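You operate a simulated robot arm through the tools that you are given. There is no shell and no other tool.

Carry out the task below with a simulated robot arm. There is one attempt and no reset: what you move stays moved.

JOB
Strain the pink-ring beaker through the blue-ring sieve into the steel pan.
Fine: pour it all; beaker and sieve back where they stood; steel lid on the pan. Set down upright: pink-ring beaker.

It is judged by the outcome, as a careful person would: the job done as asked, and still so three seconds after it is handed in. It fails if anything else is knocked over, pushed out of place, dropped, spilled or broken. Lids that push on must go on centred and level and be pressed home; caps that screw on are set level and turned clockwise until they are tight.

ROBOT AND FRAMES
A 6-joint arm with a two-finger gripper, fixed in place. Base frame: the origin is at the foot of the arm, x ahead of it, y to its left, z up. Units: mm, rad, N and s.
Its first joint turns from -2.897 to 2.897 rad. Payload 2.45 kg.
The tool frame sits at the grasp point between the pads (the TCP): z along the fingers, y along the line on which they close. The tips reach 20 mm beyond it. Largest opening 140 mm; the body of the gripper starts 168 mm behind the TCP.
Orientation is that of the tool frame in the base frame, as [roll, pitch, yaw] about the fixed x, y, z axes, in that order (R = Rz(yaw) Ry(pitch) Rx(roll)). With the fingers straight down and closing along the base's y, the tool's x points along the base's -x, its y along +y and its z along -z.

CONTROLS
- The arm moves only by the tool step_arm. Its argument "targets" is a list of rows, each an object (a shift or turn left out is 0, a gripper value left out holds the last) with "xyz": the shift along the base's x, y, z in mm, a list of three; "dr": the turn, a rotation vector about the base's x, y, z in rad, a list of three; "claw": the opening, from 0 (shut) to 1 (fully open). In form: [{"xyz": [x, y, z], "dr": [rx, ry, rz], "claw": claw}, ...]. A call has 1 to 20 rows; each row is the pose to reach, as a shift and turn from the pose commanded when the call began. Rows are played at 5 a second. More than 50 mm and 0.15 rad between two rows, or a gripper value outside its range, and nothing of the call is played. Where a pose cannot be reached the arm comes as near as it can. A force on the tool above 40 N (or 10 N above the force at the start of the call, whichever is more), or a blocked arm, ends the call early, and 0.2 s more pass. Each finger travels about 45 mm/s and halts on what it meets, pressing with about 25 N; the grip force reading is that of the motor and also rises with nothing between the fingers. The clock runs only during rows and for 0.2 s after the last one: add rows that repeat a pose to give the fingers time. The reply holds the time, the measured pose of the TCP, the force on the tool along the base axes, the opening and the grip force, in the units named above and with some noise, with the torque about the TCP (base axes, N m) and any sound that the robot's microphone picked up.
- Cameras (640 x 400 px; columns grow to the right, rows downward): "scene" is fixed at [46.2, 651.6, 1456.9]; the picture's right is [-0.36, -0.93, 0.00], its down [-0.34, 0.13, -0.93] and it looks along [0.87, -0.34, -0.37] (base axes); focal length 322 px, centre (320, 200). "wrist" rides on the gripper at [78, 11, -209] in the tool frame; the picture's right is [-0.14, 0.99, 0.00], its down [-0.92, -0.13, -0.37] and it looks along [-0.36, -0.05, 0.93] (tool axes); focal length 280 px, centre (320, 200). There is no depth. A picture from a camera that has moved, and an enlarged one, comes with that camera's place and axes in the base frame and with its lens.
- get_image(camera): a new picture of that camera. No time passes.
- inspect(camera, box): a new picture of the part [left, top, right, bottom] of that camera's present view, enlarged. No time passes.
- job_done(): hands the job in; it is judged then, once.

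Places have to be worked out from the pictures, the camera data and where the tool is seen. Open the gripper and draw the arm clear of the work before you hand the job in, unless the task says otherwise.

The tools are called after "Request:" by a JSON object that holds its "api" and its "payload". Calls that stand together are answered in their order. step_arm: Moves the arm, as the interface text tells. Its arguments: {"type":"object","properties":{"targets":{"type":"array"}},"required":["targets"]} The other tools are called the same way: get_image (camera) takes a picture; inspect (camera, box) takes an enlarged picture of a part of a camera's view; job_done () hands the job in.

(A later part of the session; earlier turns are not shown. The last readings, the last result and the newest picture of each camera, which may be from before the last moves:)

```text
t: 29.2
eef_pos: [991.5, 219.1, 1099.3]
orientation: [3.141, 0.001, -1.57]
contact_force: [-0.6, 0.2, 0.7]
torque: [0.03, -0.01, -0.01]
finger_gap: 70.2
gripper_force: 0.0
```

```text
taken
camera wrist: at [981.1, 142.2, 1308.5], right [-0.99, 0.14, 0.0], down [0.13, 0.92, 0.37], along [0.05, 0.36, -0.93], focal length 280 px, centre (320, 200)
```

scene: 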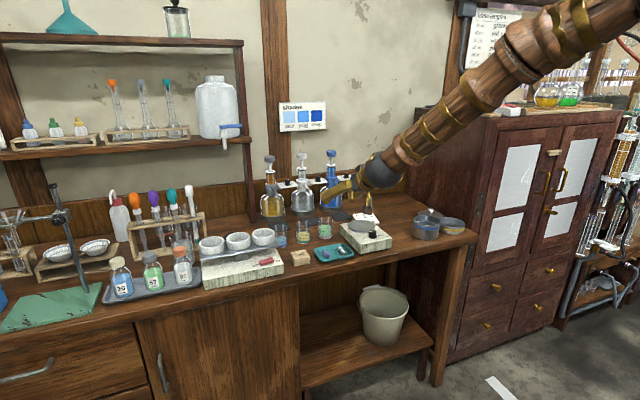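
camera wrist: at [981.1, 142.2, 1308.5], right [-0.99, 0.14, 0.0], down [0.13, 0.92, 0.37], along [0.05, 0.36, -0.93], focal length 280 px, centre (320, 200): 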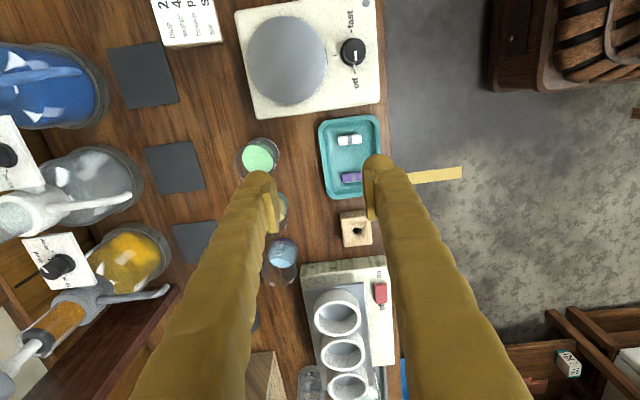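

I test the final pour attitude in the air above the pan, with empty fingers, before grasping the beaker.

Request:
{"api": "step_arm", "payload": {"targets": [{"xyz": [-4, -45, 0]}, {"xyz": [-8, -90, 0]}, {"xyz": [-12, -135, 0]}, {"xyz": [-16, -180, 0]}, {"xyz": [-20, -225, 0]}, {"xyz": [-24, -270, 0], "dr": [-0.14, 0, 0]}, {"xyz": [-28, -315, 0], "dr": [-0.28, 0, 0]}, {"xyz": [-32, -360, 0], "dr": [-0.42, 0, 0]}, {"xyz": [-36, -400, 0], "dr": [-0.56, 0, 0]}, {"xyz": [-42, -410, 0], "dr": [-0.7, 0, 0]}, {"xyz": [-42, -410, 0], "dr": [-0.84, 0, 0]}, {"xyz": [-42, -410, 0], "dr": [-0.98, 0, 0]}, {"xyz": [-42, -410, -20], "dr": [-1.12, 0, 0]}, {"xyz": [-42, -410, -40], "dr": [-1.26, 0, 0]}, {"xyz": [-42, -410, -60], "dr": [-1.4, 0, 0]}, {"xyz": [-42, -410, -80], "dr": [-1.4, 0, 0]}, {"xyz": [-42, -410, -80], "dr": [-1.4, 0, 0]}]}}

Request:
{"api": "get_image", "payload": {"camera": "wrist"}}

Request:
{"api": "get_image", "payload": {"camera": "scene"}}

```text
t: 32.8
eef_pos: [949.1, -190.1, 1019.9]
orientation: [-3.141, -1.401, -1.573]
contact_force: [-0.7, -0.4, -0.2]
torque: [0.03, 0.02, 0.02]
finger_gap: 70.1
gripper_force: 0.0
```

```text
taken
camera wrist: at [938.4, 2.9, 1132.3], right [-0.99, 0.02, -0.14], down [0.13, 0.52, -0.85], along [0.05, -0.85, -0.52], focal length 280 px, centre (320, 200)
```

wrist: 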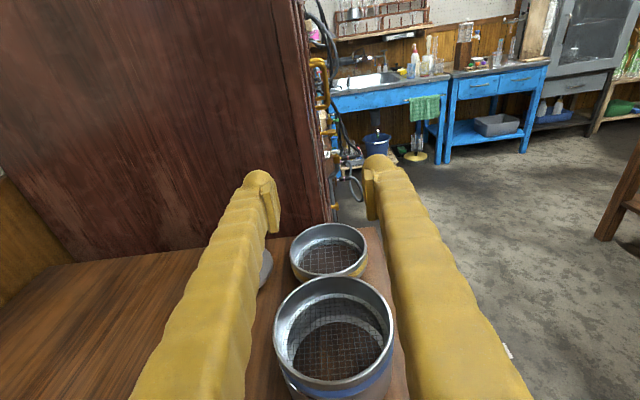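

```text
taken
```

scene: 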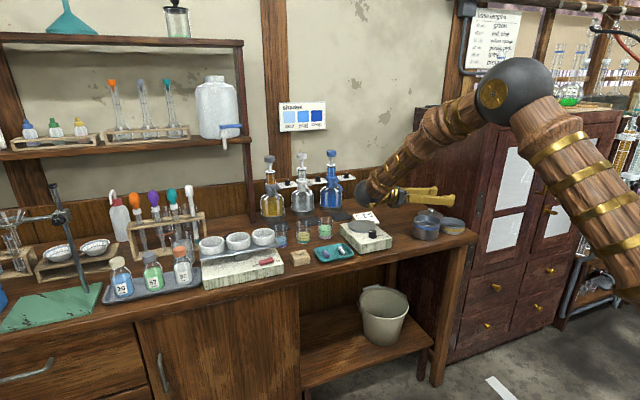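

The pour attitude (tilt of 1.4 rad) is reachable and clear of everything. I reverse the motion and move over the beaker to refine its position.

Request:
{"api": "step_arm", "payload": {"targets": [{"xyz": [0, 0, 20], "dr": [0.14, 0, 0]}, {"xyz": [0, 0, 40], "dr": [0.28, 0, 0]}, {"xyz": [0, 0, 60], "dr": [0.42, 0, 0]}, {"xyz": [0, 0, 80], "dr": [0.56, 0, 0]}, {"xyz": [0, 20, 80], "dr": [0.7, 0, 0]}, {"xyz": [10, 60, 80], "dr": [0.84, 0, 0]}, {"xyz": [20, 100, 80], "dr": [0.98, 0, 0]}, {"xyz": [30, 145, 80], "dr": [1.12, 0, 0]}, {"xyz": [40, 190, 80], "dr": [1.26, 0, 0]}, {"xyz": [55, 235, 80], "dr": [1.4, 0, 0]}, {"xyz": [70, 275, 80], "dr": [1.4, 0, 0]}, {"xyz": [85, 315, 80], "dr": [1.4, 0, 0]}, {"xyz": [100, 350, 80], "dr": [1.4, 0, 0]}, {"xyz": [115, 375, 60], "dr": [1.4, 0, 0]}, {"xyz": [130, 395, 40], "dr": [1.4, 0, 0]}, {"xyz": [137, 416, 10], "dr": [1.4, 0, 0]}, {"xyz": [137, 416, 0], "dr": [1.4, 0, 0]}, {"xyz": [137, 416, 0], "dr": [1.4, 0, 0]}]}}

Request:
{"api": "get_image", "payload": {"camera": "wrist"}}

Request:
{"api": "inspect", "payload": {"camera": "scene", "box": [290, 180, 386, 240]}}

```text
t: 36.6
eef_pos: [1085.6, 227.4, 1017.9]
orientation: [-3.14, 0.0, -1.571]
contact_force: [0.2, -0.1, -0.2]
torque: [0.01, 0.06, -0.03]
finger_gap: 69.8
gripper_force: 0.1
```

```text
taken
camera wrist: at [1074.9, 148.6, 1227.9], right [-0.99, 0.14, 0.0], down [0.13, 0.92, 0.37], along [0.05, 0.36, -0.93], focal length 280 px, centre (320, 200)
```

wrist: 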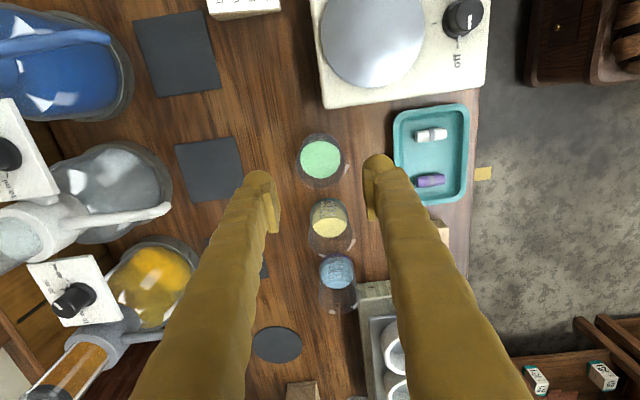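

```text
6.67 times, centred on (338, 210) of scene
camera zoom: at [46.2, 651.6, 1456.9], right [-0.36, -0.93, 0.0], down [-0.34, 0.13, -0.93], along [0.87, -0.34, -0.37], focal length 2150 px, centre (200, 133)
```

zoom: 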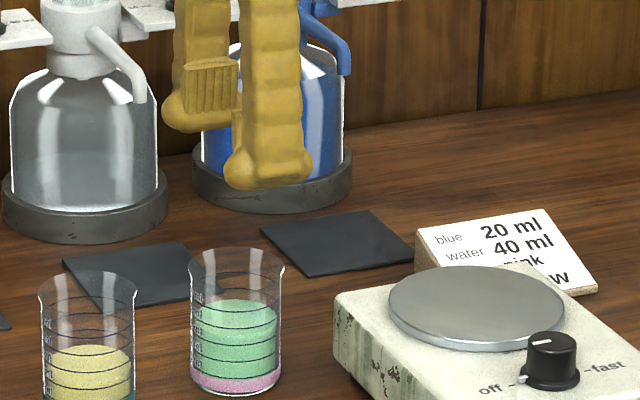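

I zoom into the beaker in the wrist view to measure its base and rim circles.

Request:
{"api": "inspect", "payload": {"camera": "wrist", "box": [272, 125, 368, 185]}}

Request:
{"api": "inspect", "payload": {"camera": "wrist", "box": [260, 90, 420, 260]}}

```text
6.67 times, centred on (320, 155) of wrist
camera zoom: at [1074.9, 148.6, 1227.9], right [-0.99, 0.14, 0.0], down [0.13, 0.92, 0.37], along [0.05, 0.36, -0.93], focal length 1869 px, centre (320, 500)
```

zoom: 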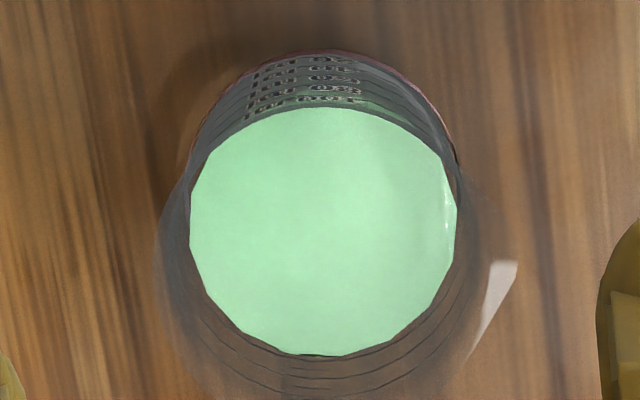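

```text
2.35 times, centred on (340, 175) of wrist
camera zoom: at [1074.9, 148.6, 1227.9], right [-0.99, 0.14, 0.0], down [0.13, 0.92, 0.37], along [0.05, 0.36, -0.93], focal length 660 px, centre (273, 259)
```

zoom: 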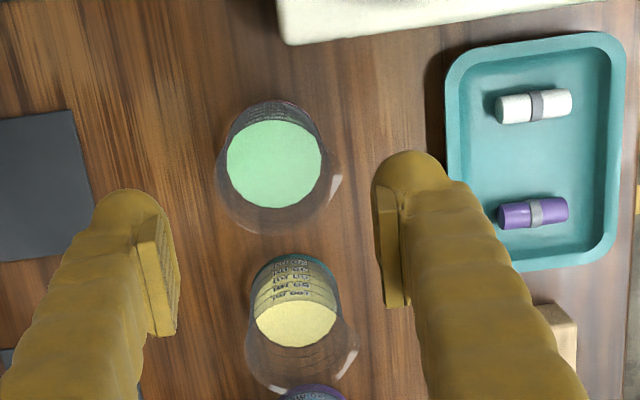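

The beaker is centred within 1 mm under the TCP. I now lean the tool by 0.7 rad and lower to just above the grasp height, then check from the scene camera.

Request:
{"api": "step_arm", "payload": {"targets": [{"xyz": [-0.7, -0.5, 0], "dr": [0.14, 0, 0]}, {"xyz": [-0.7, -0.5, 0], "dr": [0.28, 0, 0]}, {"xyz": [-0.7, -0.5, 0], "dr": [0.42, 0, 0]}, {"xyz": [-0.7, -0.5, 0], "dr": [0.56, 0, 0]}, {"xyz": [-0.7, -0.5, 0], "dr": [0.7, 0, 0]}, {"xyz": [-0.7, -0.5, -20], "dr": [0.7, 0, 0]}, {"xyz": [-0.7, -0.5, -40], "dr": [0.7, 0, 0]}, {"xyz": [-0.7, -0.5, -60], "dr": [0.7, 0, 0]}, {"xyz": [-0.7, -0.5, -60], "dr": [0.7, 0, 0]}]}}

Request:
{"api": "get_image", "payload": {"camera": "wrist"}}

Request:
{"api": "inspect", "payload": {"camera": "scene", "box": [290, 180, 386, 240]}}

```text
t: 38.6
eef_pos: [1087.1, 223.9, 957.8]
orientation: [-3.141, 0.699, -1.57]
contact_force: [0.0, 0.0, 0.7]
torque: [0.0, -0.03, 0.02]
finger_gap: 70.0
gripper_force: 0.2
```

```text
taken
camera wrist: at [1075.4, 31.2, 1068.4], right [-0.99, 0.11, 0.09], down [0.13, 0.47, 0.88], along [0.05, 0.88, -0.48], focal length 280 px, centre (320, 200)
```

wrist: 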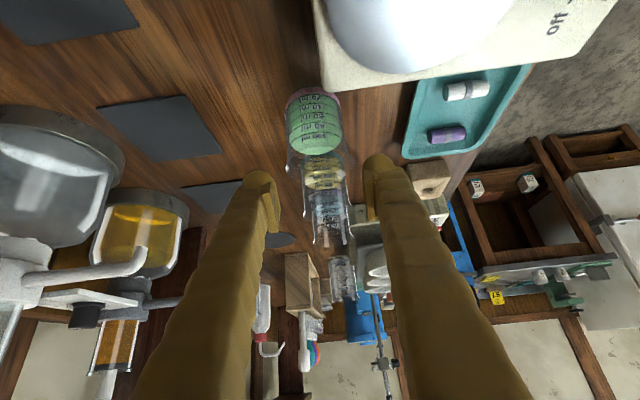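

```text
6.67 times, centred on (338, 210) of scene
camera zoom: at [46.2, 651.6, 1456.9], right [-0.36, -0.93, 0.0], down [-0.34, 0.13, -0.93], along [0.87, -0.34, -0.37], focal length 2150 px, centre (200, 133)
```

zoom: 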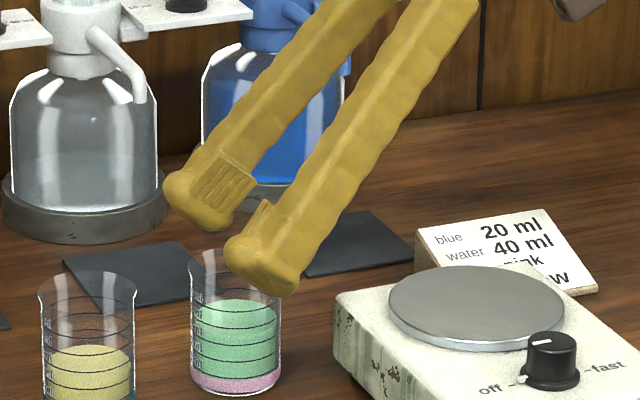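

The fingers are lined up on either side of the beaker. I lower to the grasp height of about z 891.

Request:
{"api": "step_arm", "payload": {"targets": [{"xyz": [0, 0, -20]}, {"xyz": [0, 0, -40]}, {"xyz": [0, 0, -55]}, {"xyz": [0, 0, -66]}, {"xyz": [0, 0, -66]}]}}

Request:
{"api": "get_image", "payload": {"camera": "wrist"}}

Request:
{"api": "inspect", "payload": {"camera": "scene", "box": [290, 195, 370, 245]}}

```text
t: 39.8
eef_pos: [1085.4, 225.2, 892.4]
orientation: [-3.142, 0.7, -1.571]
contact_force: [0.1, 0.6, -0.5]
torque: [0.0, 0.03, -0.03]
finger_gap: 70.2
gripper_force: 0.0
```

```text
taken
camera wrist: at [1074.5, 31.8, 1002.5], right [-0.99, 0.11, 0.09], down [0.13, 0.47, 0.88], along [0.05, 0.88, -0.48], focal length 280 px, centre (320, 200)
```

wrist: 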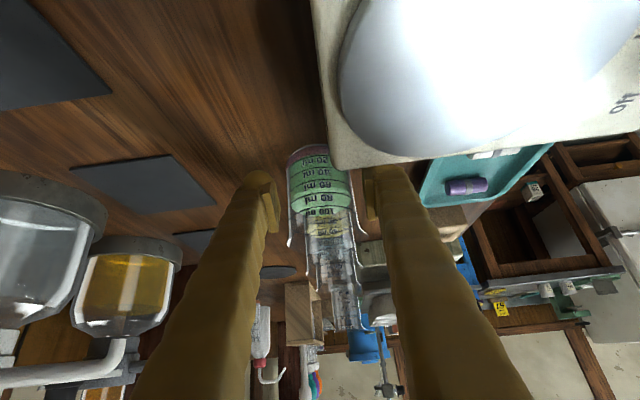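

```text
8.00 times, centred on (330, 220) of scene
camera zoom: at [46.2, 651.6, 1456.9], right [-0.36, -0.93, 0.0], down [-0.34, 0.13, -0.93], along [0.87, -0.34, -0.37], focal length 2580 px, centre (240, 40)
```

zoom: 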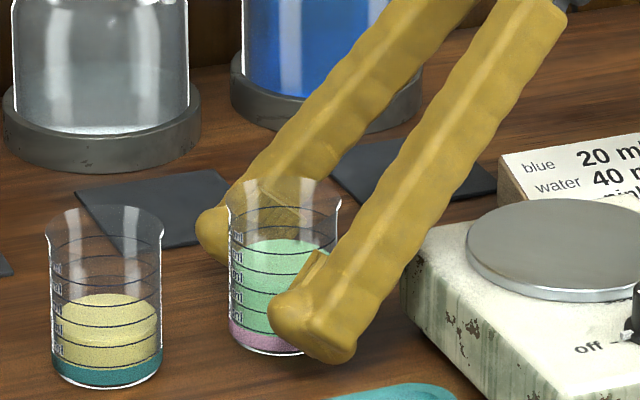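

The TCP projects onto the beaker's axis at mid height, so I close the gripper on the beaker.

Request:
{"api": "step_arm", "payload": {"targets": [{"claw": 0.45}, {"claw": 0.4}, {"claw": 0.35}, {"claw": 0.3}, {"claw": 0.3}, {"claw": 0.3}]}}

Request:
{"api": "inspect", "payload": {"camera": "scene", "box": [290, 195, 370, 245]}}

Request:
{"api": "get_image", "payload": {"camera": "wrist"}}

```text
t: 41.2
eef_pos: [1085.9, 225.3, 891.3]
orientation: [3.141, 0.701, -1.569]
contact_force: [0.0, 0.1, 1.5]
torque: [0.05, -0.01, -0.01]
finger_gap: 51.9
gripper_force: 24.8
```

```text
8.00 times, centred on (330, 220) of scene
camera zoom: at [46.2, 651.6, 1456.9], right [-0.36, -0.93, 0.0], down [-0.34, 0.13, -0.93], along [0.87, -0.34, -0.37], focal length 2580 px, centre (240, 40)
```

zoom: 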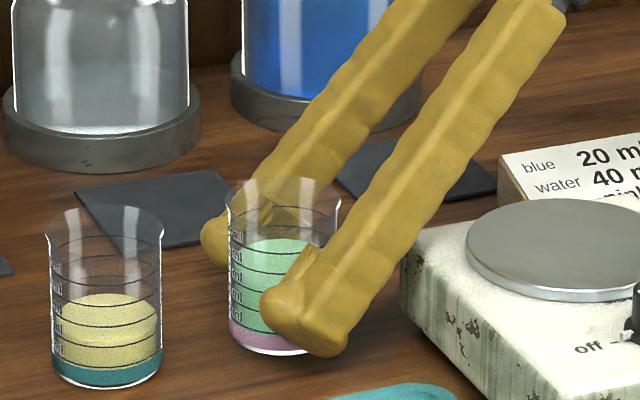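

```text
taken
camera wrist: at [1074.5, 31.8, 1002.6], right [-0.99, 0.11, 0.09], down [0.13, 0.47, 0.88], along [0.05, 0.88, -0.48], focal length 280 px, centre (320, 200)
```

wrist: 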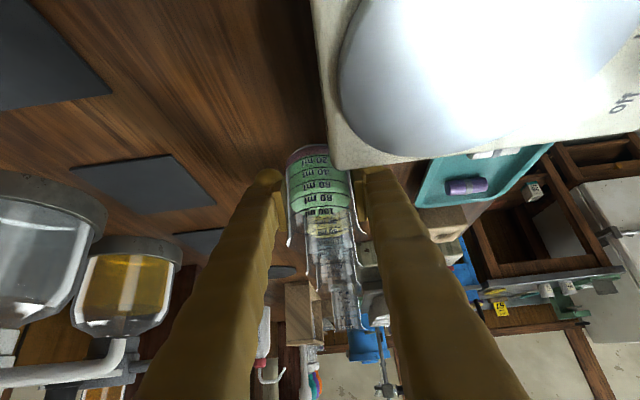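

The beaker is gripped at 51.9 mm. I lift it straight up and carry it upright toward the pan, slowly.

Request:
{"api": "step_arm", "payload": {"targets": [{"xyz": [0, 0, 4]}, {"xyz": [0, 0, 12]}, {"xyz": [0, 0, 24]}, {"xyz": [0, 0, 40]}, {"xyz": [0, 0, 58]}, {"xyz": [0, 0, 76]}, {"xyz": [0, 0, 92]}, {"xyz": [0, 0, 102]}, {"xyz": [0, 0, 108]}, {"xyz": [-2, -6, 110]}, {"xyz": [-6, -20, 110]}, {"xyz": [-12, -40, 110]}, {"xyz": [-19, -62, 110]}, {"xyz": [-26, -86, 110]}, {"xyz": [-33, -108, 110]}, {"xyz": [-38, -126, 110]}, {"xyz": [-42, -138, 110]}, {"xyz": [-44, -146, 110]}, {"xyz": [-45, -150, 110]}, {"xyz": [-45, -150, 110]}]}}

Request:
{"api": "get_image", "payload": {"camera": "scene"}}

Request:
{"api": "get_image", "payload": {"camera": "wrist"}}

```text
t: 45.4
eef_pos: [1041.2, 74.5, 1002.5]
orientation: [3.141, 0.698, -1.571]
contact_force: [0.1, -0.1, -1.3]
torque: [-0.01, 0.0, -0.02]
finger_gap: 51.7
gripper_force: 24.7
```

```text
taken
```

scene: 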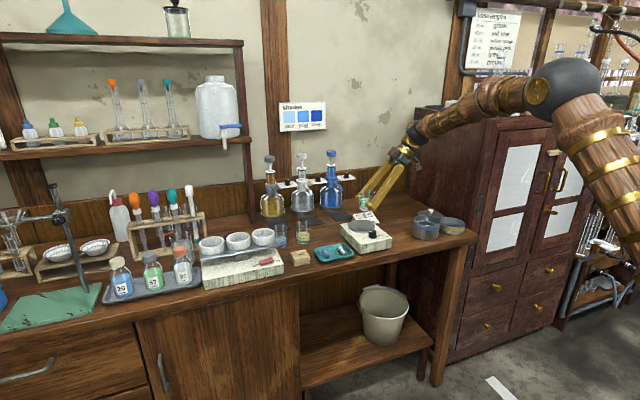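

```text
taken
camera wrist: at [1030.7, -118.4, 1112.4], right [-0.99, 0.11, 0.09], down [0.13, 0.47, 0.88], along [0.05, 0.88, -0.48], focal length 280 px, centre (320, 200)
```

wrist: 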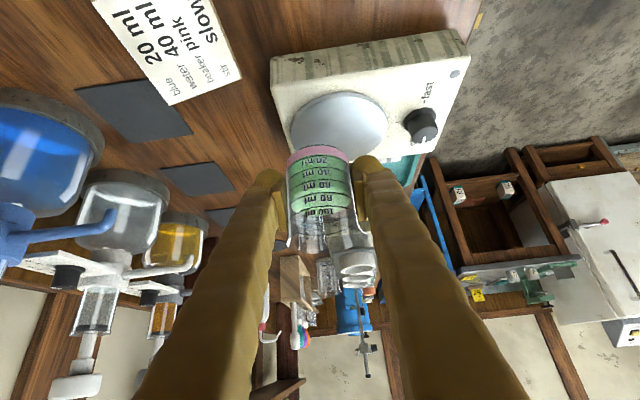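

The beaker is upright and held firmly. Near the cabinet the leaning wrist would come close, so while travelling I tip the beaker gradually to 30°, which is well below its spill angle of about 49°.

Request:
{"api": "step_arm", "payload": {"targets": [{"xyz": [-2, -6, 0], "dr": [-0.01, 0, 0]}, {"xyz": [-5, -18, 0], "dr": [-0.03, 0, 0]}, {"xyz": [-10, -34, 0], "dr": [-0.06, 0, 0]}, {"xyz": [-16, -52, 0], "dr": [-0.1, 0, 0]}, {"xyz": [-22, -70, 0], "dr": [-0.14, 0, 0]}, {"xyz": [-28, -88, 0], "dr": [-0.18, 0, 0]}, {"xyz": [-34, -106, 0], "dr": [-0.22, 0, 0]}, {"xyz": [-40, -124, 0], "dr": [-0.26, 0, 0]}, {"xyz": [-45, -142, 0], "dr": [-0.3, 0, 0]}, {"xyz": [-51, -160, 0], "dr": [-0.34, 0, 0]}, {"xyz": [-57, -178, 0], "dr": [-0.38, 0, 0]}, {"xyz": [-63, -196, 0], "dr": [-0.42, 0, 0]}, {"xyz": [-68, -214, 0], "dr": [-0.46, 0, 0]}, {"xyz": [-73, -232, 0], "dr": [-0.49, 0, 0]}, {"xyz": [-78, -248, 0], "dr": [-0.51, 0, 0]}, {"xyz": [-81, -261, 0], "dr": [-0.5236, 0, 0]}, {"xyz": [-83, -270, 0], "dr": [-0.5236, 0, 0]}, {"xyz": [-84, -275, -5], "dr": [-0.5236, 0, 0]}, {"xyz": [-84, -276, -12], "dr": [-0.5236, 0, 0]}, {"xyz": [-84, -276, -18], "dr": [-0.5236, 0, 0]}]}}

Request:
{"api": "get_image", "payload": {"camera": "scene"}}

Request:
{"api": "get_image", "payload": {"camera": "wrist"}}

Request:
{"api": "inspect", "payload": {"camera": "scene", "box": [385, 175, 481, 235]}}

```text
t: 49.6
eef_pos: [957.5, -200.8, 983.2]
orientation: [-3.141, 0.177, -1.573]
contact_force: [0.6, -0.6, -1.5]
torque: [-0.01, 0.02, 0.01]
finger_gap: 52.0
gripper_force: 24.4
```

```text
taken
```

scene: 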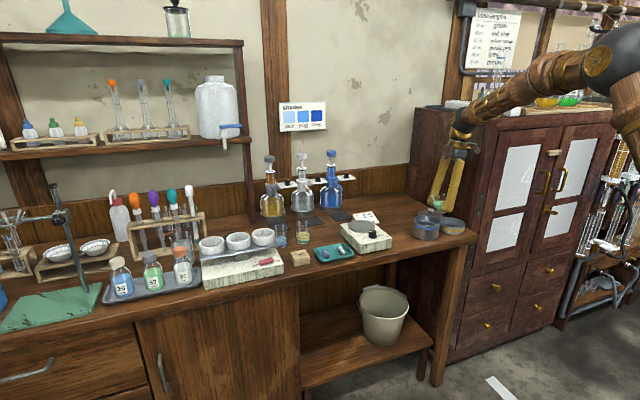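

```text
taken
camera wrist: at [945.6, -313.2, 1176.6], right [-0.99, 0.14, 0.02], down [0.13, 0.84, 0.52], along [0.05, 0.52, -0.85], focal length 280 px, centre (320, 200)
```

wrist: 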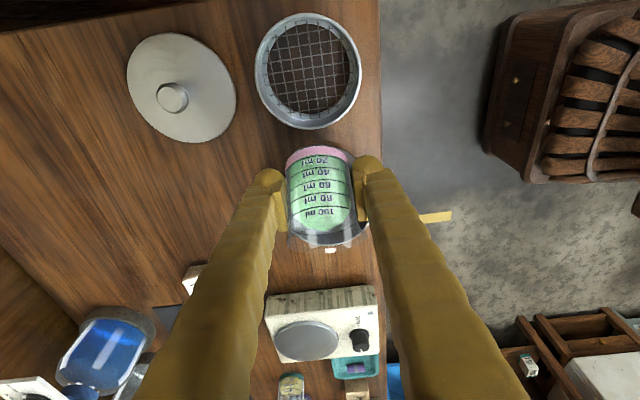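

```text
6.67 times, centred on (433, 205) of scene
camera zoom: at [46.2, 651.6, 1456.9], right [-0.36, -0.93, 0.0], down [-0.34, 0.13, -0.93], along [0.87, -0.34, -0.37], focal length 2150 px, centre (-433, 167)
```

zoom: 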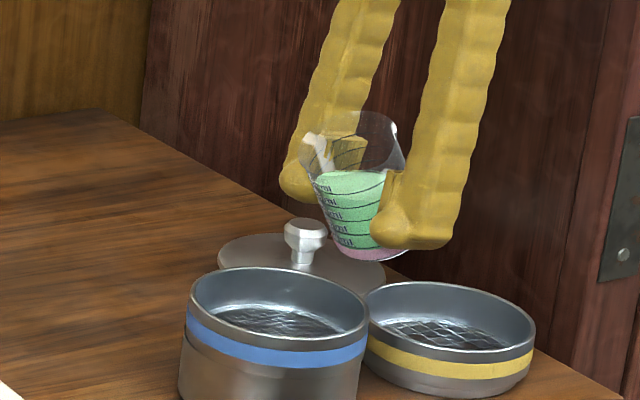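

Everything is lined up with the sieve below and to the left of the lip. I tip slowly to 44° while lowering to about 958, then check.

Request:
{"api": "step_arm", "payload": {"targets": [{"xyz": [0, 0, -4], "dr": [-0.03, 0, 0]}, {"xyz": [0, 0, -8], "dr": [-0.06, 0, 0]}, {"xyz": [0, 0, -12], "dr": [-0.09, 0, 0]}, {"xyz": [0, 0, -16], "dr": [-0.12, 0, 0]}, {"xyz": [0, 0, -20], "dr": [-0.15, 0, 0]}, {"xyz": [0, 0, -24], "dr": [-0.18, 0, 0]}, {"xyz": [0, 0, -27], "dr": [-0.21, 0, 0]}, {"xyz": [0, 0, -28], "dr": [-0.244, 0, 0]}, {"xyz": [0, 0, -28], "dr": [-0.244, 0, 0]}]}}

Request:
{"api": "inspect", "payload": {"camera": "scene", "box": [385, 175, 481, 235]}}

Request:
{"api": "get_image", "payload": {"camera": "wrist"}}

```text
t: 51.6
eef_pos: [957.5, -199.4, 956.6]
orientation: [-3.14, -0.069, -1.571]
contact_force: [-1.0, -0.6, 2.6]
torque: [-0.05, 0.02, 0.01]
finger_gap: 51.8
gripper_force: 25.2
```

```text
6.67 times, centred on (433, 205) of scene
camera zoom: at [46.2, 651.6, 1456.9], right [-0.36, -0.93, 0.0], down [-0.34, 0.13, -0.93], along [0.87, -0.34, -0.37], focal length 2150 px, centre (-433, 167)
```

zoom: 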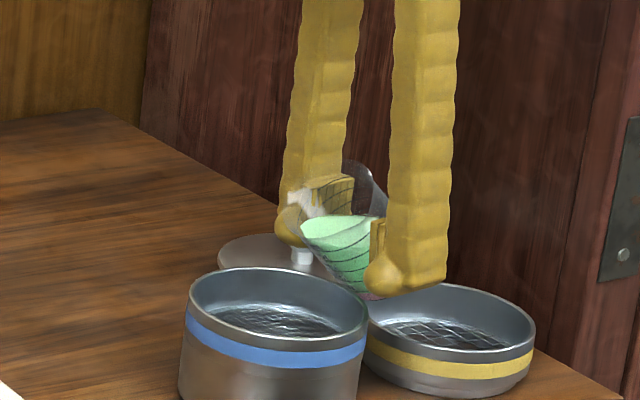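

```text
taken
camera wrist: at [946.2, -263.4, 1171.0], right [-0.99, 0.14, -0.01], down [0.13, 0.94, 0.31], along [0.05, 0.3, -0.95], focal length 280 px, centre (320, 200)
```

wrist: 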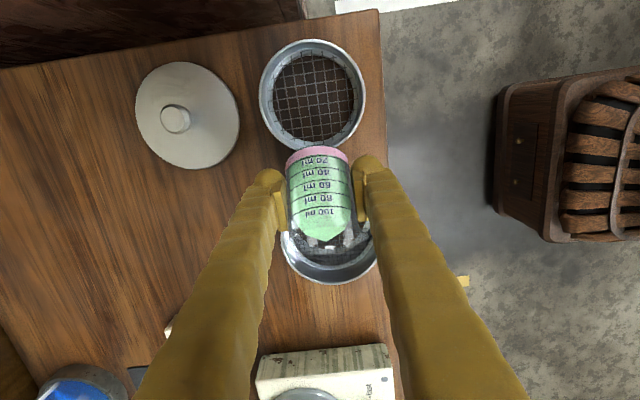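

The lip is over the sieve and the green surface is nearing the lip. I continue slowly at about 1° per row through the start of the pour.

Request:
{"api": "step_arm", "payload": {"targets": [{"dr": [-0.0175, 0, 0]}, {"dr": [-0.035, 0, 0]}, {"dr": [-0.0525, 0, 0], "xyz": [0, 0, -1]}, {"dr": [-0.07, 0, 0], "xyz": [0, 0, -1]}, {"dr": [-0.0875, 0, 0], "xyz": [0, 0, -2]}, {"dr": [-0.105, 0, 0], "xyz": [0, 0, -2]}, {"dr": [-0.1225, 0, 0], "xyz": [0, 0, -3]}, {"dr": [-0.14, 0, 0], "xyz": [0, 0, -3]}, {"dr": [-0.1575, 0, 0], "xyz": [0, 0, -4]}, {"dr": [-0.175, 0, 0], "xyz": [0, 0, -4]}, {"dr": [-0.175, 0, 0], "xyz": [0, 0, -4]}, {"dr": [-0.175, 0, 0], "xyz": [0, 0, -4]}]}}

Request:
{"api": "inspect", "payload": {"camera": "scene", "box": [385, 185, 465, 235]}}

Request:
{"api": "get_image", "payload": {"camera": "wrist"}}

```text
t: 54.2
eef_pos: [956.6, -200.2, 953.0]
orientation: [-3.14, -0.243, -1.571]
contact_force: [-1.1, -2.4, 4.3]
torque: [-0.04, 0.03, -0.01]
finger_gap: 51.6
gripper_force: 24.8
```

```text
8.00 times, centred on (425, 210) of scene
camera zoom: at [46.2, 651.6, 1456.9], right [-0.36, -0.93, 0.0], down [-0.34, 0.13, -0.93], along [0.87, -0.34, -0.37], focal length 2580 px, centre (-520, 120)
```

zoom: 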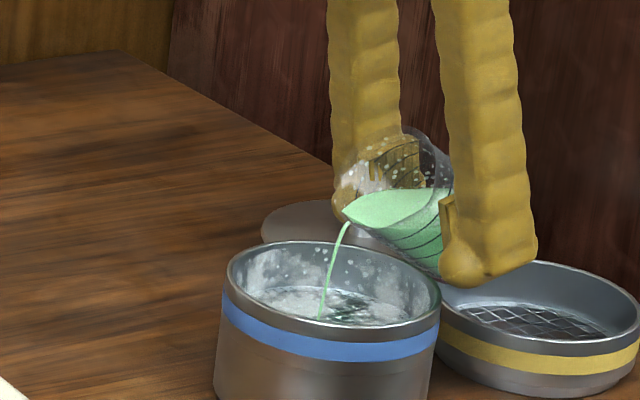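

```text
taken
camera wrist: at [946.0, -225.6, 1174.8], right [-0.99, 0.13, -0.03], down [0.13, 0.98, 0.14], along [0.05, 0.13, -0.99], focal length 280 px, centre (320, 200)
```

wrist: 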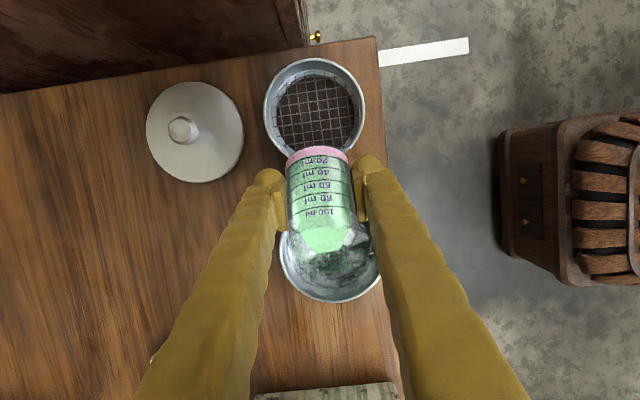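

Pouring has begun cleanly into the sieve. The slight upward force of about 4 N could mean the beaker's underside is touching the rim, so I raise by 8 mm and hold a moment.

Request:
{"api": "step_arm", "payload": {"targets": [{"xyz": [0, 0, 3]}, {"xyz": [0, 0, 6]}, {"xyz": [0, 0, 8]}, {"xyz": [0, 0, 8]}, {"xyz": [0, 0, 8]}]}}

Request:
{"api": "inspect", "payload": {"camera": "scene", "box": [385, 185, 465, 235]}}

```text
t: 55.4
eef_pos: [957.5, -200.6, 960.3]
orientation: [-3.14, -0.245, -1.571]
contact_force: [1.5, 0.4, -0.7]
torque: [0.01, -0.02, -0.01]
finger_gap: 52.0
gripper_force: 25.1
```

```text
8.00 times, centred on (425, 210) of scene
camera zoom: at [46.2, 651.6, 1456.9], right [-0.36, -0.93, 0.0], down [-0.34, 0.13, -0.93], along [0.87, -0.34, -0.37], focal length 2580 px, centre (-520, 120)
```

zoom: 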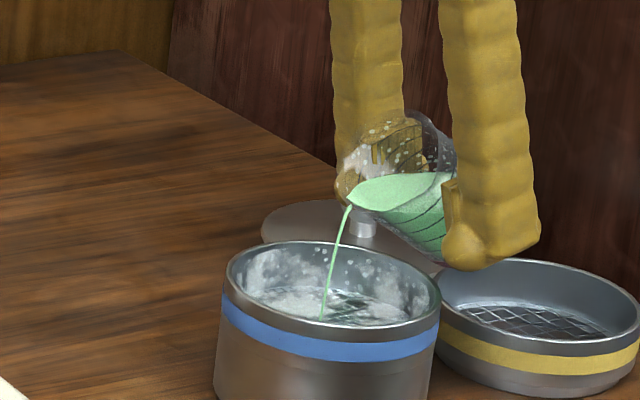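

The force has gone, so there was light contact and it is now clear. The stream lands inside the sieve. I keep tilting slowly with the higher clearance.

Request:
{"api": "step_arm", "payload": {"targets": [{"dr": [-0.02, 0, 0]}, {"dr": [-0.04, 0, 0]}, {"dr": [-0.06, 0, 0]}, {"dr": [-0.08, 0, 0]}, {"dr": [-0.1, 0, 0], "xyz": [0, 0, -1]}, {"dr": [-0.12, 0, 0], "xyz": [0, 0, -1]}, {"dr": [-0.14, 0, 0], "xyz": [0, 0, -1]}, {"dr": [-0.16, 0, 0], "xyz": [0, 0, -1]}, {"dr": [-0.18, 0, 0], "xyz": [0, 0, -1]}, {"dr": [-0.2, 0, 0], "xyz": [0, 0, -1]}, {"dr": [-0.22, 0, 0], "xyz": [0, 0, -1]}, {"dr": [-0.24, 0, 0], "xyz": [0, 0, -1]}, {"dr": [-0.26, 0, 0], "xyz": [0, 0.5, -1]}, {"dr": [-0.28, 0, 0], "xyz": [0, 1, -1]}, {"dr": [-0.28, 0, 0], "xyz": [0, 1, -1]}, {"dr": [-0.28, 0, 0], "xyz": [0, 1, -1]}]}}

Request:
{"api": "inspect", "payload": {"camera": "scene", "box": [385, 185, 465, 235]}}

Request:
{"api": "get_image", "payload": {"camera": "wrist"}}

```text
t: 58.8
eef_pos: [955.4, -199.2, 960.4]
orientation: [-3.142, -0.52, -1.571]
contact_force: [0.4, 0.3, -0.8]
torque: [-0.01, -0.01, 0.02]
finger_gap: 51.6
gripper_force: 25.3
```

```text
8.00 times, centred on (425, 210) of scene
camera zoom: at [46.2, 651.6, 1456.9], right [-0.36, -0.93, 0.0], down [-0.34, 0.13, -0.93], along [0.87, -0.34, -0.37], focal length 2580 px, centre (-520, 120)
```

zoom: 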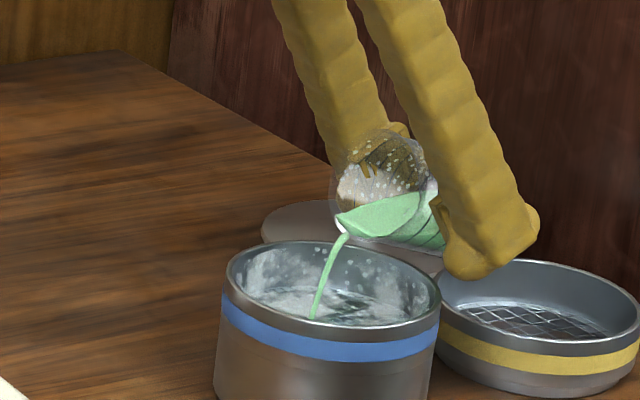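

```text
taken
camera wrist: at [945.6, -161.8, 1180.1], right [-0.99, 0.12, -0.07], down [0.13, 0.98, -0.14], along [0.05, -0.15, -0.99], focal length 280 px, centre (320, 200)
```

wrist: 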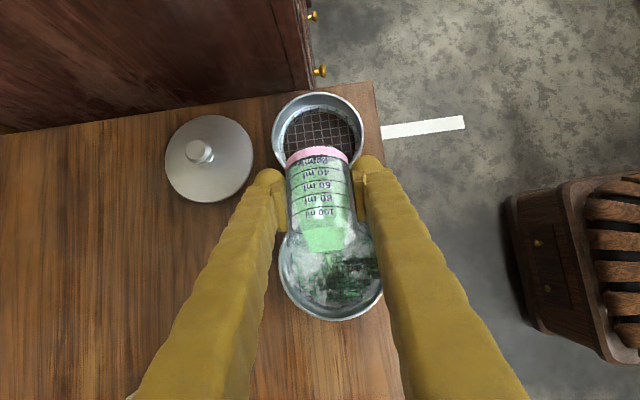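

The stream is steady and lands inside the sieve. I continue tilting past horizontal, shifting so the lip stays over the sieve.

Request:
{"api": "step_arm", "payload": {"targets": [{"dr": [-0.025, 0, 0], "xyz": [0, 0.3, 0]}, {"dr": [-0.05, 0, 0], "xyz": [0, 0.7, 0.3]}, {"dr": [-0.075, 0, 0], "xyz": [0, 1.1, 0.5]}, {"dr": [-0.1, 0, 0], "xyz": [0, 1.5, 0.8]}, {"dr": [-0.125, 0, 0], "xyz": [0, 2, 1]}, {"dr": [-0.15, 0, 0], "xyz": [0, 2.5, 1.3]}, {"dr": [-0.175, 0, 0], "xyz": [0, 3, 1.6]}, {"dr": [-0.2, 0, 0], "xyz": [0, 3.5, 2.2]}, {"dr": [-0.225, 0, 0], "xyz": [0, 4, 2.8]}, {"dr": [-0.25, 0, 0], "xyz": [0, 4.6, 3.5]}, {"dr": [-0.275, 0, 0], "xyz": [0, 5.2, 4.2]}, {"dr": [-0.3, 0, 0], "xyz": [0, 5.8, 5]}, {"dr": [-0.325, 0, 0], "xyz": [0, 6.4, 5.6]}, {"dr": [-0.35, 0, 0], "xyz": [0, 7, 6.2]}, {"dr": [-0.375, 0, 0], "xyz": [0, 7.7, 6.8]}, {"dr": [-0.4, 0, 0], "xyz": [0, 8.5, 7.4]}, {"dr": [-0.425, 0, 0], "xyz": [0, 9.5, 8]}, {"dr": [-0.4363, 0, 0], "xyz": [0, 9.5, 8]}, {"dr": [-0.4363, 0, 0], "xyz": [0, 9.5, 8]}]}}

Request:
{"api": "inspect", "payload": {"camera": "scene", "box": [385, 185, 465, 235]}}

Request:
{"api": "get_image", "payload": {"camera": "wrist"}}

```text
t: 62.8
eef_pos: [956.2, -190.7, 968.0]
orientation: [3.14, -0.959, -1.571]
contact_force: [0.0, -1.0, -1.5]
torque: [-0.02, -0.01, -0.02]
finger_gap: 51.9
gripper_force: 25.5
```

```text
8.00 times, centred on (425, 210) of scene
camera zoom: at [46.2, 651.6, 1456.9], right [-0.36, -0.93, 0.0], down [-0.34, 0.13, -0.93], along [0.87, -0.34, -0.37], focal length 2580 px, centre (-520, 120)
```

zoom: 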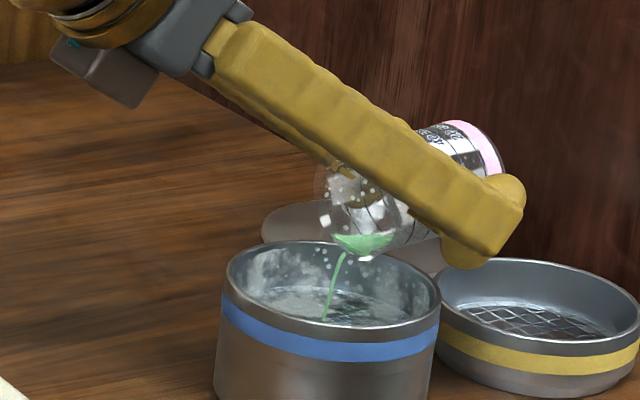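

```text
taken
camera wrist: at [945.8, -63.1, 1152.7], right [-0.99, 0.08, -0.11], down [0.13, 0.83, -0.54], along [0.05, -0.55, -0.83], focal length 280 px, centre (320, 200)
```

wrist: 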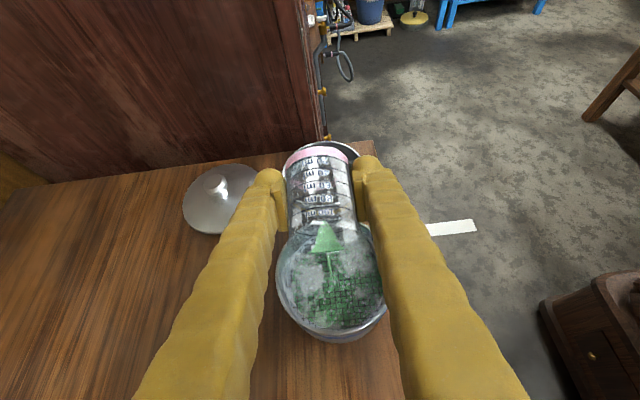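

Nearly empty. I tilt on to 125° and hold there to drain the rest.

Request:
{"api": "step_arm", "payload": {"targets": [{"dr": [-0.04, 0, 0], "xyz": [0, 1.4, 1]}, {"dr": [-0.08, 0, 0], "xyz": [0, 2.8, 2]}, {"dr": [-0.12, 0, 0], "xyz": [0, 4.2, 3]}, {"dr": [-0.16, 0, 0], "xyz": [0, 5.6, 4]}, {"dr": [-0.2, 0, 0], "xyz": [0, 7, 5]}, {"dr": [-0.24, 0, 0], "xyz": [0, 8.4, 6]}, {"dr": [-0.28, 0, 0], "xyz": [0, 9.8, 7]}, {"dr": [-0.32, 0, 0], "xyz": [0, 11.3, 8]}, {"dr": [-0.36, 0, 0], "xyz": [0, 12.8, 9]}, {"dr": [-0.4, 0, 0], "xyz": [0, 14.3, 10]}, {"dr": [-0.44, 0, 0], "xyz": [0, 15.8, 11]}, {"dr": [-0.48, 0, 0], "xyz": [0, 17.4, 12]}, {"dr": [-0.5236, 0, 0], "xyz": [0, 19, 12]}, {"dr": [-0.5236, 0, 0], "xyz": [0, 19, 12]}, {"dr": [-0.5236, 0, 0], "xyz": [0, 19, 12]}, {"dr": [-0.5236, 0, 0], "xyz": [0, 19, 12]}, {"dr": [-0.5236, 0, 0], "xyz": [0, 19, 12]}, {"dr": [-0.5236, 0, 0], "xyz": [0, 19, 12]}]}}

Request:
{"api": "inspect", "payload": {"camera": "scene", "box": [385, 185, 465, 235]}}

Request:
{"api": "get_image", "payload": {"camera": "wrist"}}

```text
t: 66.6
eef_pos: [957.2, -170.8, 979.4]
orientation: [3.141, -1.482, -1.57]
contact_force: [0.5, 0.5, 0.0]
torque: [0.04, 0.01, 0.0]
finger_gap: 51.1
gripper_force: 25.3
```

```text
8.00 times, centred on (425, 210) of scene
camera zoom: at [46.2, 651.6, 1456.9], right [-0.36, -0.93, 0.0], down [-0.34, 0.13, -0.93], along [0.87, -0.34, -0.37], focal length 2580 px, centre (-520, 120)
```

zoom: 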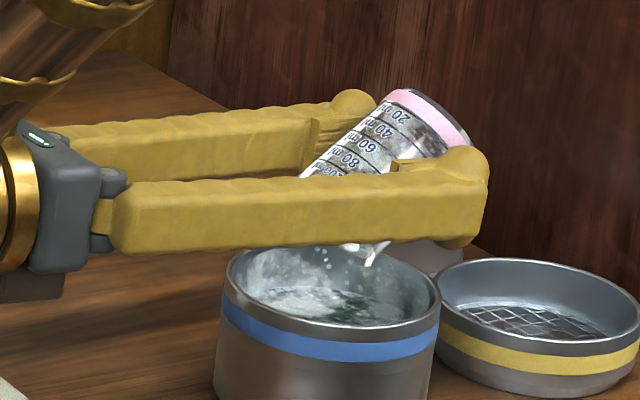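

```text
taken
camera wrist: at [945.8, 31.2, 1076.7], right [-0.99, 0.01, -0.14], down [0.13, 0.45, -0.88], along [0.05, -0.89, -0.45], focal length 280 px, centre (320, 200)
```

wrist: 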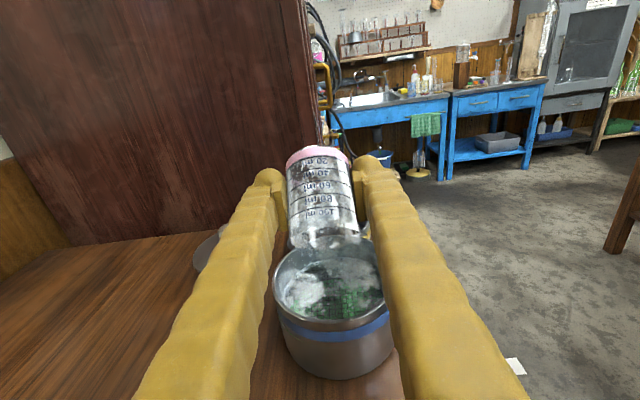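

The liquid is out. I look closely at the beaker for leftover solids.

Request:
{"api": "inspect", "payload": {"camera": "wrist", "box": [264, 140, 392, 260]}}

Request:
{"api": "inspect", "payload": {"camera": "scene", "box": [410, 190, 450, 228]}}

Request:
{"api": "inspect", "payload": {"camera": "wrist", "box": [264, 225, 392, 345]}}

```text
3.33 times, centred on (328, 200) of wrist
camera zoom: at [945.8, 31.2, 1076.7], right [-0.99, 0.01, -0.14], down [0.13, 0.45, -0.88], along [0.05, -0.89, -0.45], focal length 935 px, centre (293, 200)
```

zoom: 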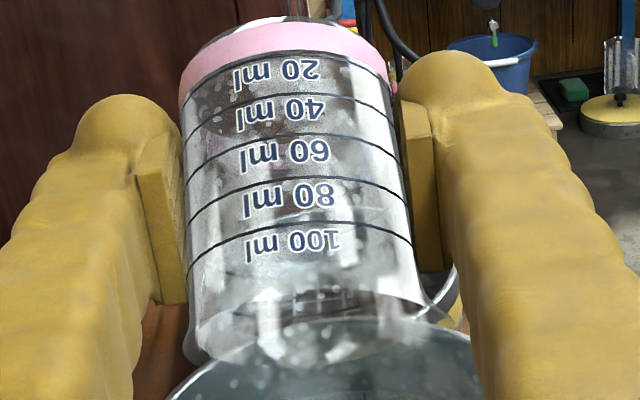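

```text
10.53 times, centred on (430, 209) of scene
camera zoom: at [46.2, 651.6, 1456.9], right [-0.36, -0.93, 0.0], down [-0.34, 0.13, -0.93], along [0.87, -0.34, -0.37], focal length 3394 px, centre (-838, 105)
```

zoom: 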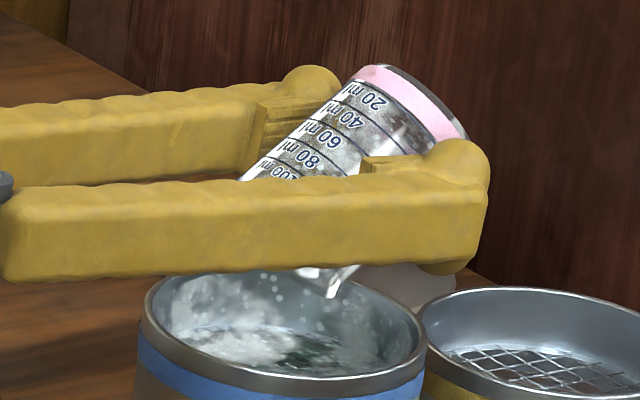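

```text
3.33 times, centred on (328, 285) of wrist
camera zoom: at [945.8, 31.2, 1076.7], right [-0.99, 0.01, -0.14], down [0.13, 0.45, -0.88], along [0.05, -0.89, -0.45], focal length 935 px, centre (293, -83)
```

zoom: 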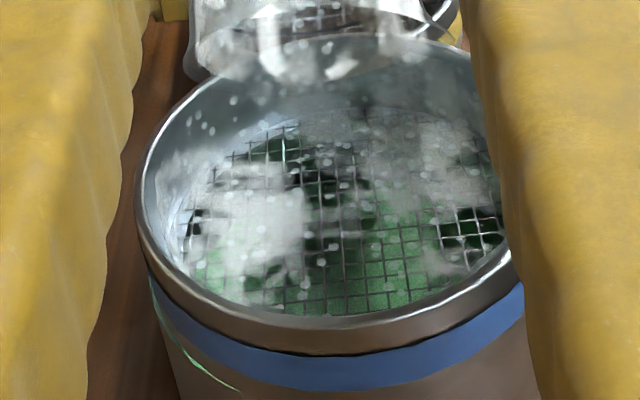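

Only droplets cling to the glass. I tilt a little further to 135° and hold a couple of seconds to let it drain, then look closely at the sieve-pan joint, where a green line shows.

Request:
{"api": "step_arm", "payload": {"targets": [{"dr": [-0.05, 0, 0], "xyz": [0, 2, 1]}, {"dr": [-0.1, 0, 0], "xyz": [0, 4, 2]}, {"dr": [-0.15, 0, 0], "xyz": [0, 6, 2]}, {"dr": [-0.175, 0, 0], "xyz": [0, 7, 2]}, {"dr": [-0.175, 0, 0], "xyz": [0, 7, 2]}, {"dr": [-0.175, 0, 0], "xyz": [0, 7, 2]}, {"dr": [-0.175, 0, 0], "xyz": [0, 7, 2]}, {"dr": [-0.175, 0, 0], "xyz": [0, 7, 2]}, {"dr": [-0.175, 0, 0], "xyz": [0, 7, 2]}, {"dr": [-0.175, 0, 0], "xyz": [0, 7, 2]}, {"dr": [-0.175, 0, 0], "xyz": [0, 7, 2]}, {"dr": [-0.175, 0, 0], "xyz": [0, 7, 2]}, {"dr": [-0.175, 0, 0], "xyz": [0, 7, 2]}, {"dr": [-0.175, 0, 0], "xyz": [0, 7, 2]}, {"dr": [-0.175, 0, 0], "xyz": [0, 7, 2]}]}}

Request:
{"api": "inspect", "payload": {"camera": "wrist", "box": [264, 270, 424, 390]}}

Request:
{"api": "inspect", "payload": {"camera": "scene", "box": [405, 210, 453, 240]}}

Request:
{"api": "inspect", "payload": {"camera": "wrist", "box": [270, 140, 398, 260]}}

```text
t: 69.8
eef_pos: [963.1, -163.4, 990.4]
orientation: [-0.251, -1.486, 1.819]
contact_force: [0.4, 0.5, -1.0]
torque: [-0.02, -0.01, 0.0]
finger_gap: 51.5
gripper_force: 25.3
```

```text
3.33 times, centred on (344, 330) of wrist
camera zoom: at [952.1, 51.6, 1052.0], right [-0.99, -0.01, -0.16], down [0.15, 0.29, -0.95], along [0.06, -0.96, -0.29], focal length 935 px, centre (240, -233)
```

zoom: 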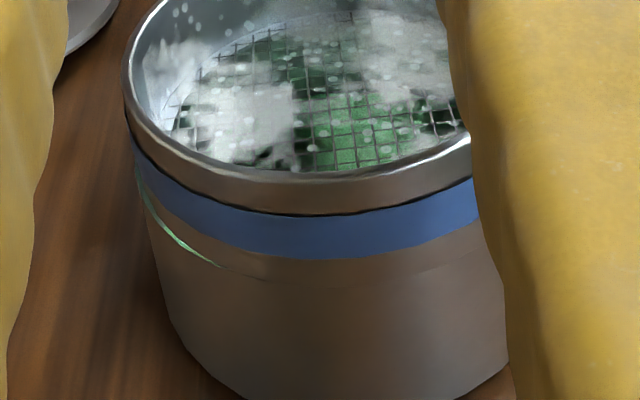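

```text
13.33 times, centred on (429, 225) of scene
camera zoom: at [46.2, 651.6, 1456.9], right [-0.36, -0.93, 0.0], down [-0.34, 0.13, -0.93], along [0.87, -0.34, -0.37], focal length 4300 px, centre (-1133, -133)
```

zoom: 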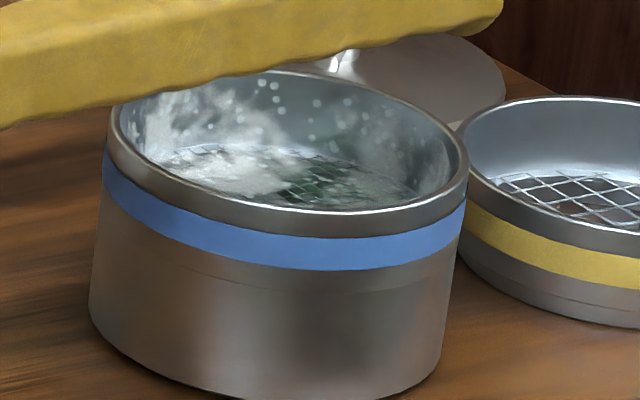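

```text
3.33 times, centred on (334, 200) of wrist
camera zoom: at [952.1, 51.6, 1052.0], right [-0.99, -0.01, -0.16], down [0.15, 0.29, -0.95], along [0.06, -0.96, -0.29], focal length 935 px, centre (273, 200)
```

zoom: 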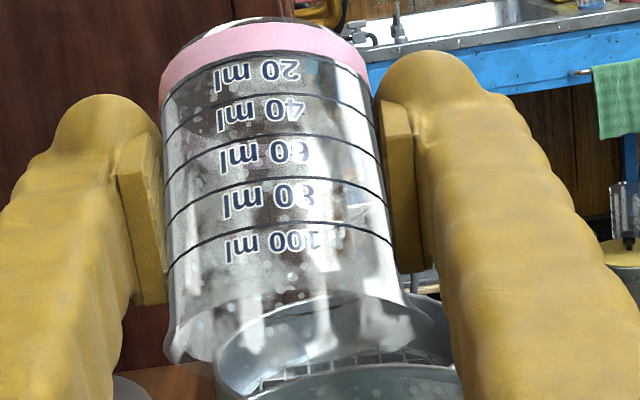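

The beaker has drained, and the green line is only liquid glimpsed through a hairline joint, with nothing outside the pan. I rotate the beaker back up while rising, keeping its lip over the sieve.

Request:
{"api": "step_arm", "payload": {"targets": [{"dr": [0.06, 0, 0], "xyz": [0, -2, 3]}, {"dr": [0.14, 0, 0], "xyz": [0, -6, 6]}, {"dr": [0.24, 0, 0], "xyz": [0, -10, 9]}, {"dr": [0.34, 0, 0], "xyz": [0, -14, 12]}, {"dr": [0.44, 0, 0], "xyz": [0, -18, 15]}, {"dr": [0.54, 0, 0], "xyz": [0, -22, 18]}, {"dr": [0.64, 0, 0], "xyz": [0, -25, 21]}, {"dr": [0.74, 0, 0], "xyz": [0, -28, 22]}, {"dr": [0.84, 0, 0], "xyz": [0, -31, 22]}, {"dr": [0.94, 0, 0], "xyz": [0, -33, 22]}, {"dr": [1.04, 0, 0], "xyz": [0, -35, 22]}, {"dr": [1.14, 0, 0], "xyz": [0, -36, 22]}, {"dr": [1.24, 0, 0], "xyz": [0, -36, 22]}, {"dr": [1.34, 0, 0], "xyz": [0, -36, 22]}, {"dr": [1.44, 0, 0], "xyz": [0, -36, 22]}, {"dr": [1.54, 0, 0], "xyz": [0, -36, 22]}, {"dr": [1.64, 0, 0], "xyz": [0, -36, 22]}, {"dr": [1.74, 0, 0], "xyz": [0, -36, 22]}, {"dr": [1.833, 0, 0], "xyz": [0, -36, 22]}, {"dr": [1.833, 0, 0], "xyz": [0, -36, 22]}]}}

Request:
{"api": "get_image", "payload": {"camera": "wrist"}}

Request:
{"api": "get_image", "payload": {"camera": "scene"}}

```text
t: 74.0
eef_pos: [957.7, -199.6, 1003.5]
orientation: [3.141, 0.176, -1.571]
contact_force: [-0.1, -0.5, -0.2]
torque: [0.01, -0.04, -0.04]
finger_gap: 51.4
gripper_force: 24.5
```

```text
taken
camera wrist: at [946.6, -313.1, 1196.6], right [-0.99, 0.14, 0.02], down [0.13, 0.84, 0.52], along [0.05, 0.52, -0.85], focal length 280 px, centre (320, 200)
```

wrist: 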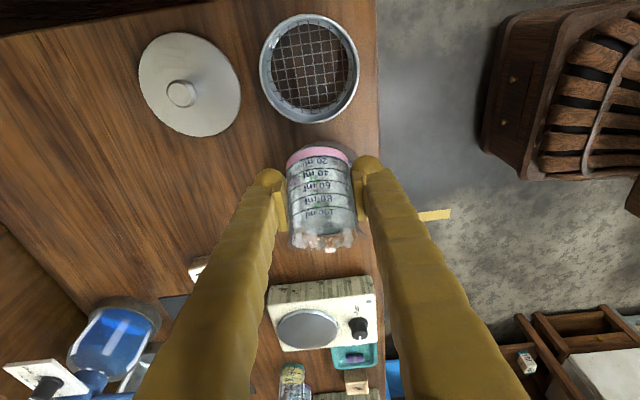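

```text
taken
```

scene: 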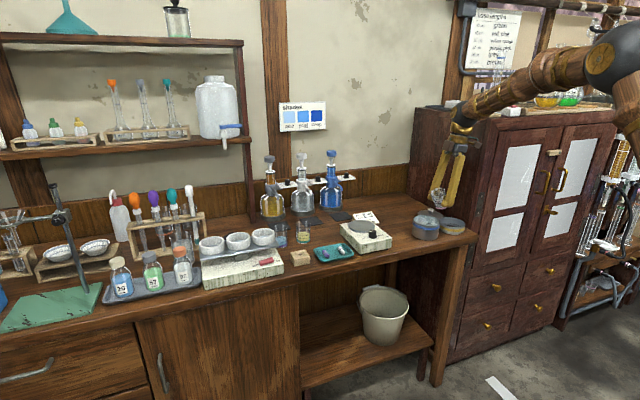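

The beaker is back at 30° and empty. I carry it back upright above its original spot.

Request:
{"api": "step_arm", "payload": {"targets": [{"xyz": [3, 10, 0], "dr": [0.03, 0, 0]}, {"xyz": [9, 30, 0], "dr": [0.07, 0, 0]}, {"xyz": [18, 58, 0], "dr": [0.12, 0, 0]}, {"xyz": [28, 92, 0], "dr": [0.18, 0, 0]}, {"xyz": [39, 128, 0], "dr": [0.24, 0, 0]}, {"xyz": [50, 164, 0], "dr": [0.3, 0, 0]}, {"xyz": [61, 200, 0], "dr": [0.36, 0, 0]}, {"xyz": [72, 236, 0], "dr": [0.42, 0, 0]}, {"xyz": [83, 272, 0], "dr": [0.48, 0, 0]}, {"xyz": [94, 308, 0], "dr": [0.5245, 0, 0]}, {"xyz": [105, 344, 0], "dr": [0.5245, 0, 0]}, {"xyz": [115, 376, 0], "dr": [0.5245, 0, 0]}, {"xyz": [122, 402, 0], "dr": [0.5245, 0, 0]}, {"xyz": [127, 419, 0], "dr": [0.5245, 0, 0]}, {"xyz": [129, 425.5, 0], "dr": [0.5245, 0, 0]}, {"xyz": [129, 425.5, -10], "dr": [0.5245, 0, 0]}, {"xyz": [129, 425.5, -30], "dr": [0.5245, 0, 0]}, {"xyz": [129, 425.5, -50], "dr": [0.5245, 0, 0]}, {"xyz": [129, 425.5, -60], "dr": [0.5245, 0, 0]}, {"xyz": [129, 425.5, -60], "dr": [0.5245, 0, 0]}]}}

Request:
{"api": "inspect", "payload": {"camera": "scene", "box": [290, 190, 370, 240]}}

Request:
{"api": "get_image", "payload": {"camera": "wrist"}}

```text
t: 78.2
eef_pos: [1087.1, 224.3, 944.6]
orientation: [-3.141, 0.7, -1.572]
contact_force: [-0.4, 0.4, 0.9]
torque: [0.0, -0.01, -0.01]
finger_gap: 51.4
gripper_force: 25.4
```

```text
8.00 times, centred on (330, 215) of scene
camera zoom: at [46.2, 651.6, 1456.9], right [-0.36, -0.93, 0.0], down [-0.34, 0.13, -0.93], along [0.87, -0.34, -0.37], focal length 2580 px, centre (240, 80)
```

zoom: 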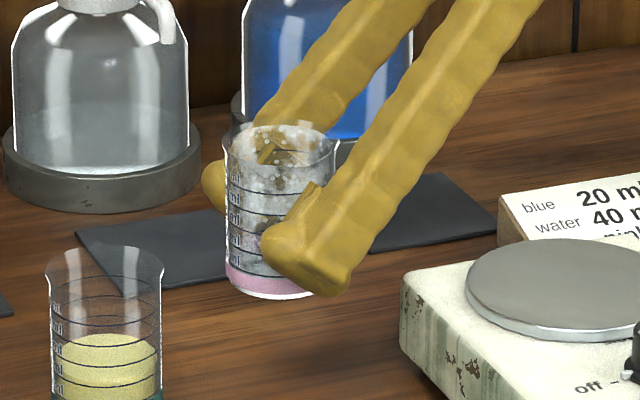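

```text
taken
camera wrist: at [1075.3, 30.7, 1054.5], right [-0.99, 0.11, 0.09], down [0.13, 0.47, 0.87], along [0.05, 0.88, -0.48], focal length 280 px, centre (320, 200)
```

wrist: 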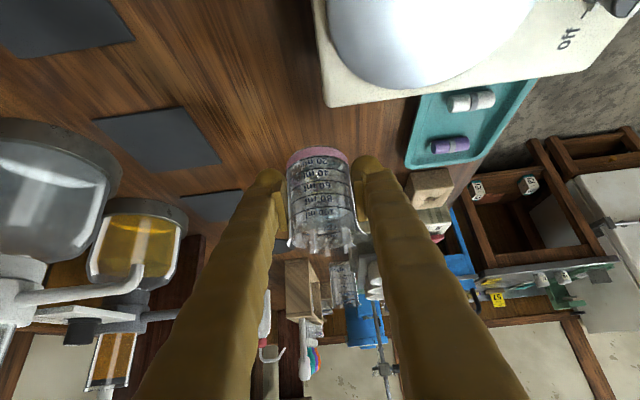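

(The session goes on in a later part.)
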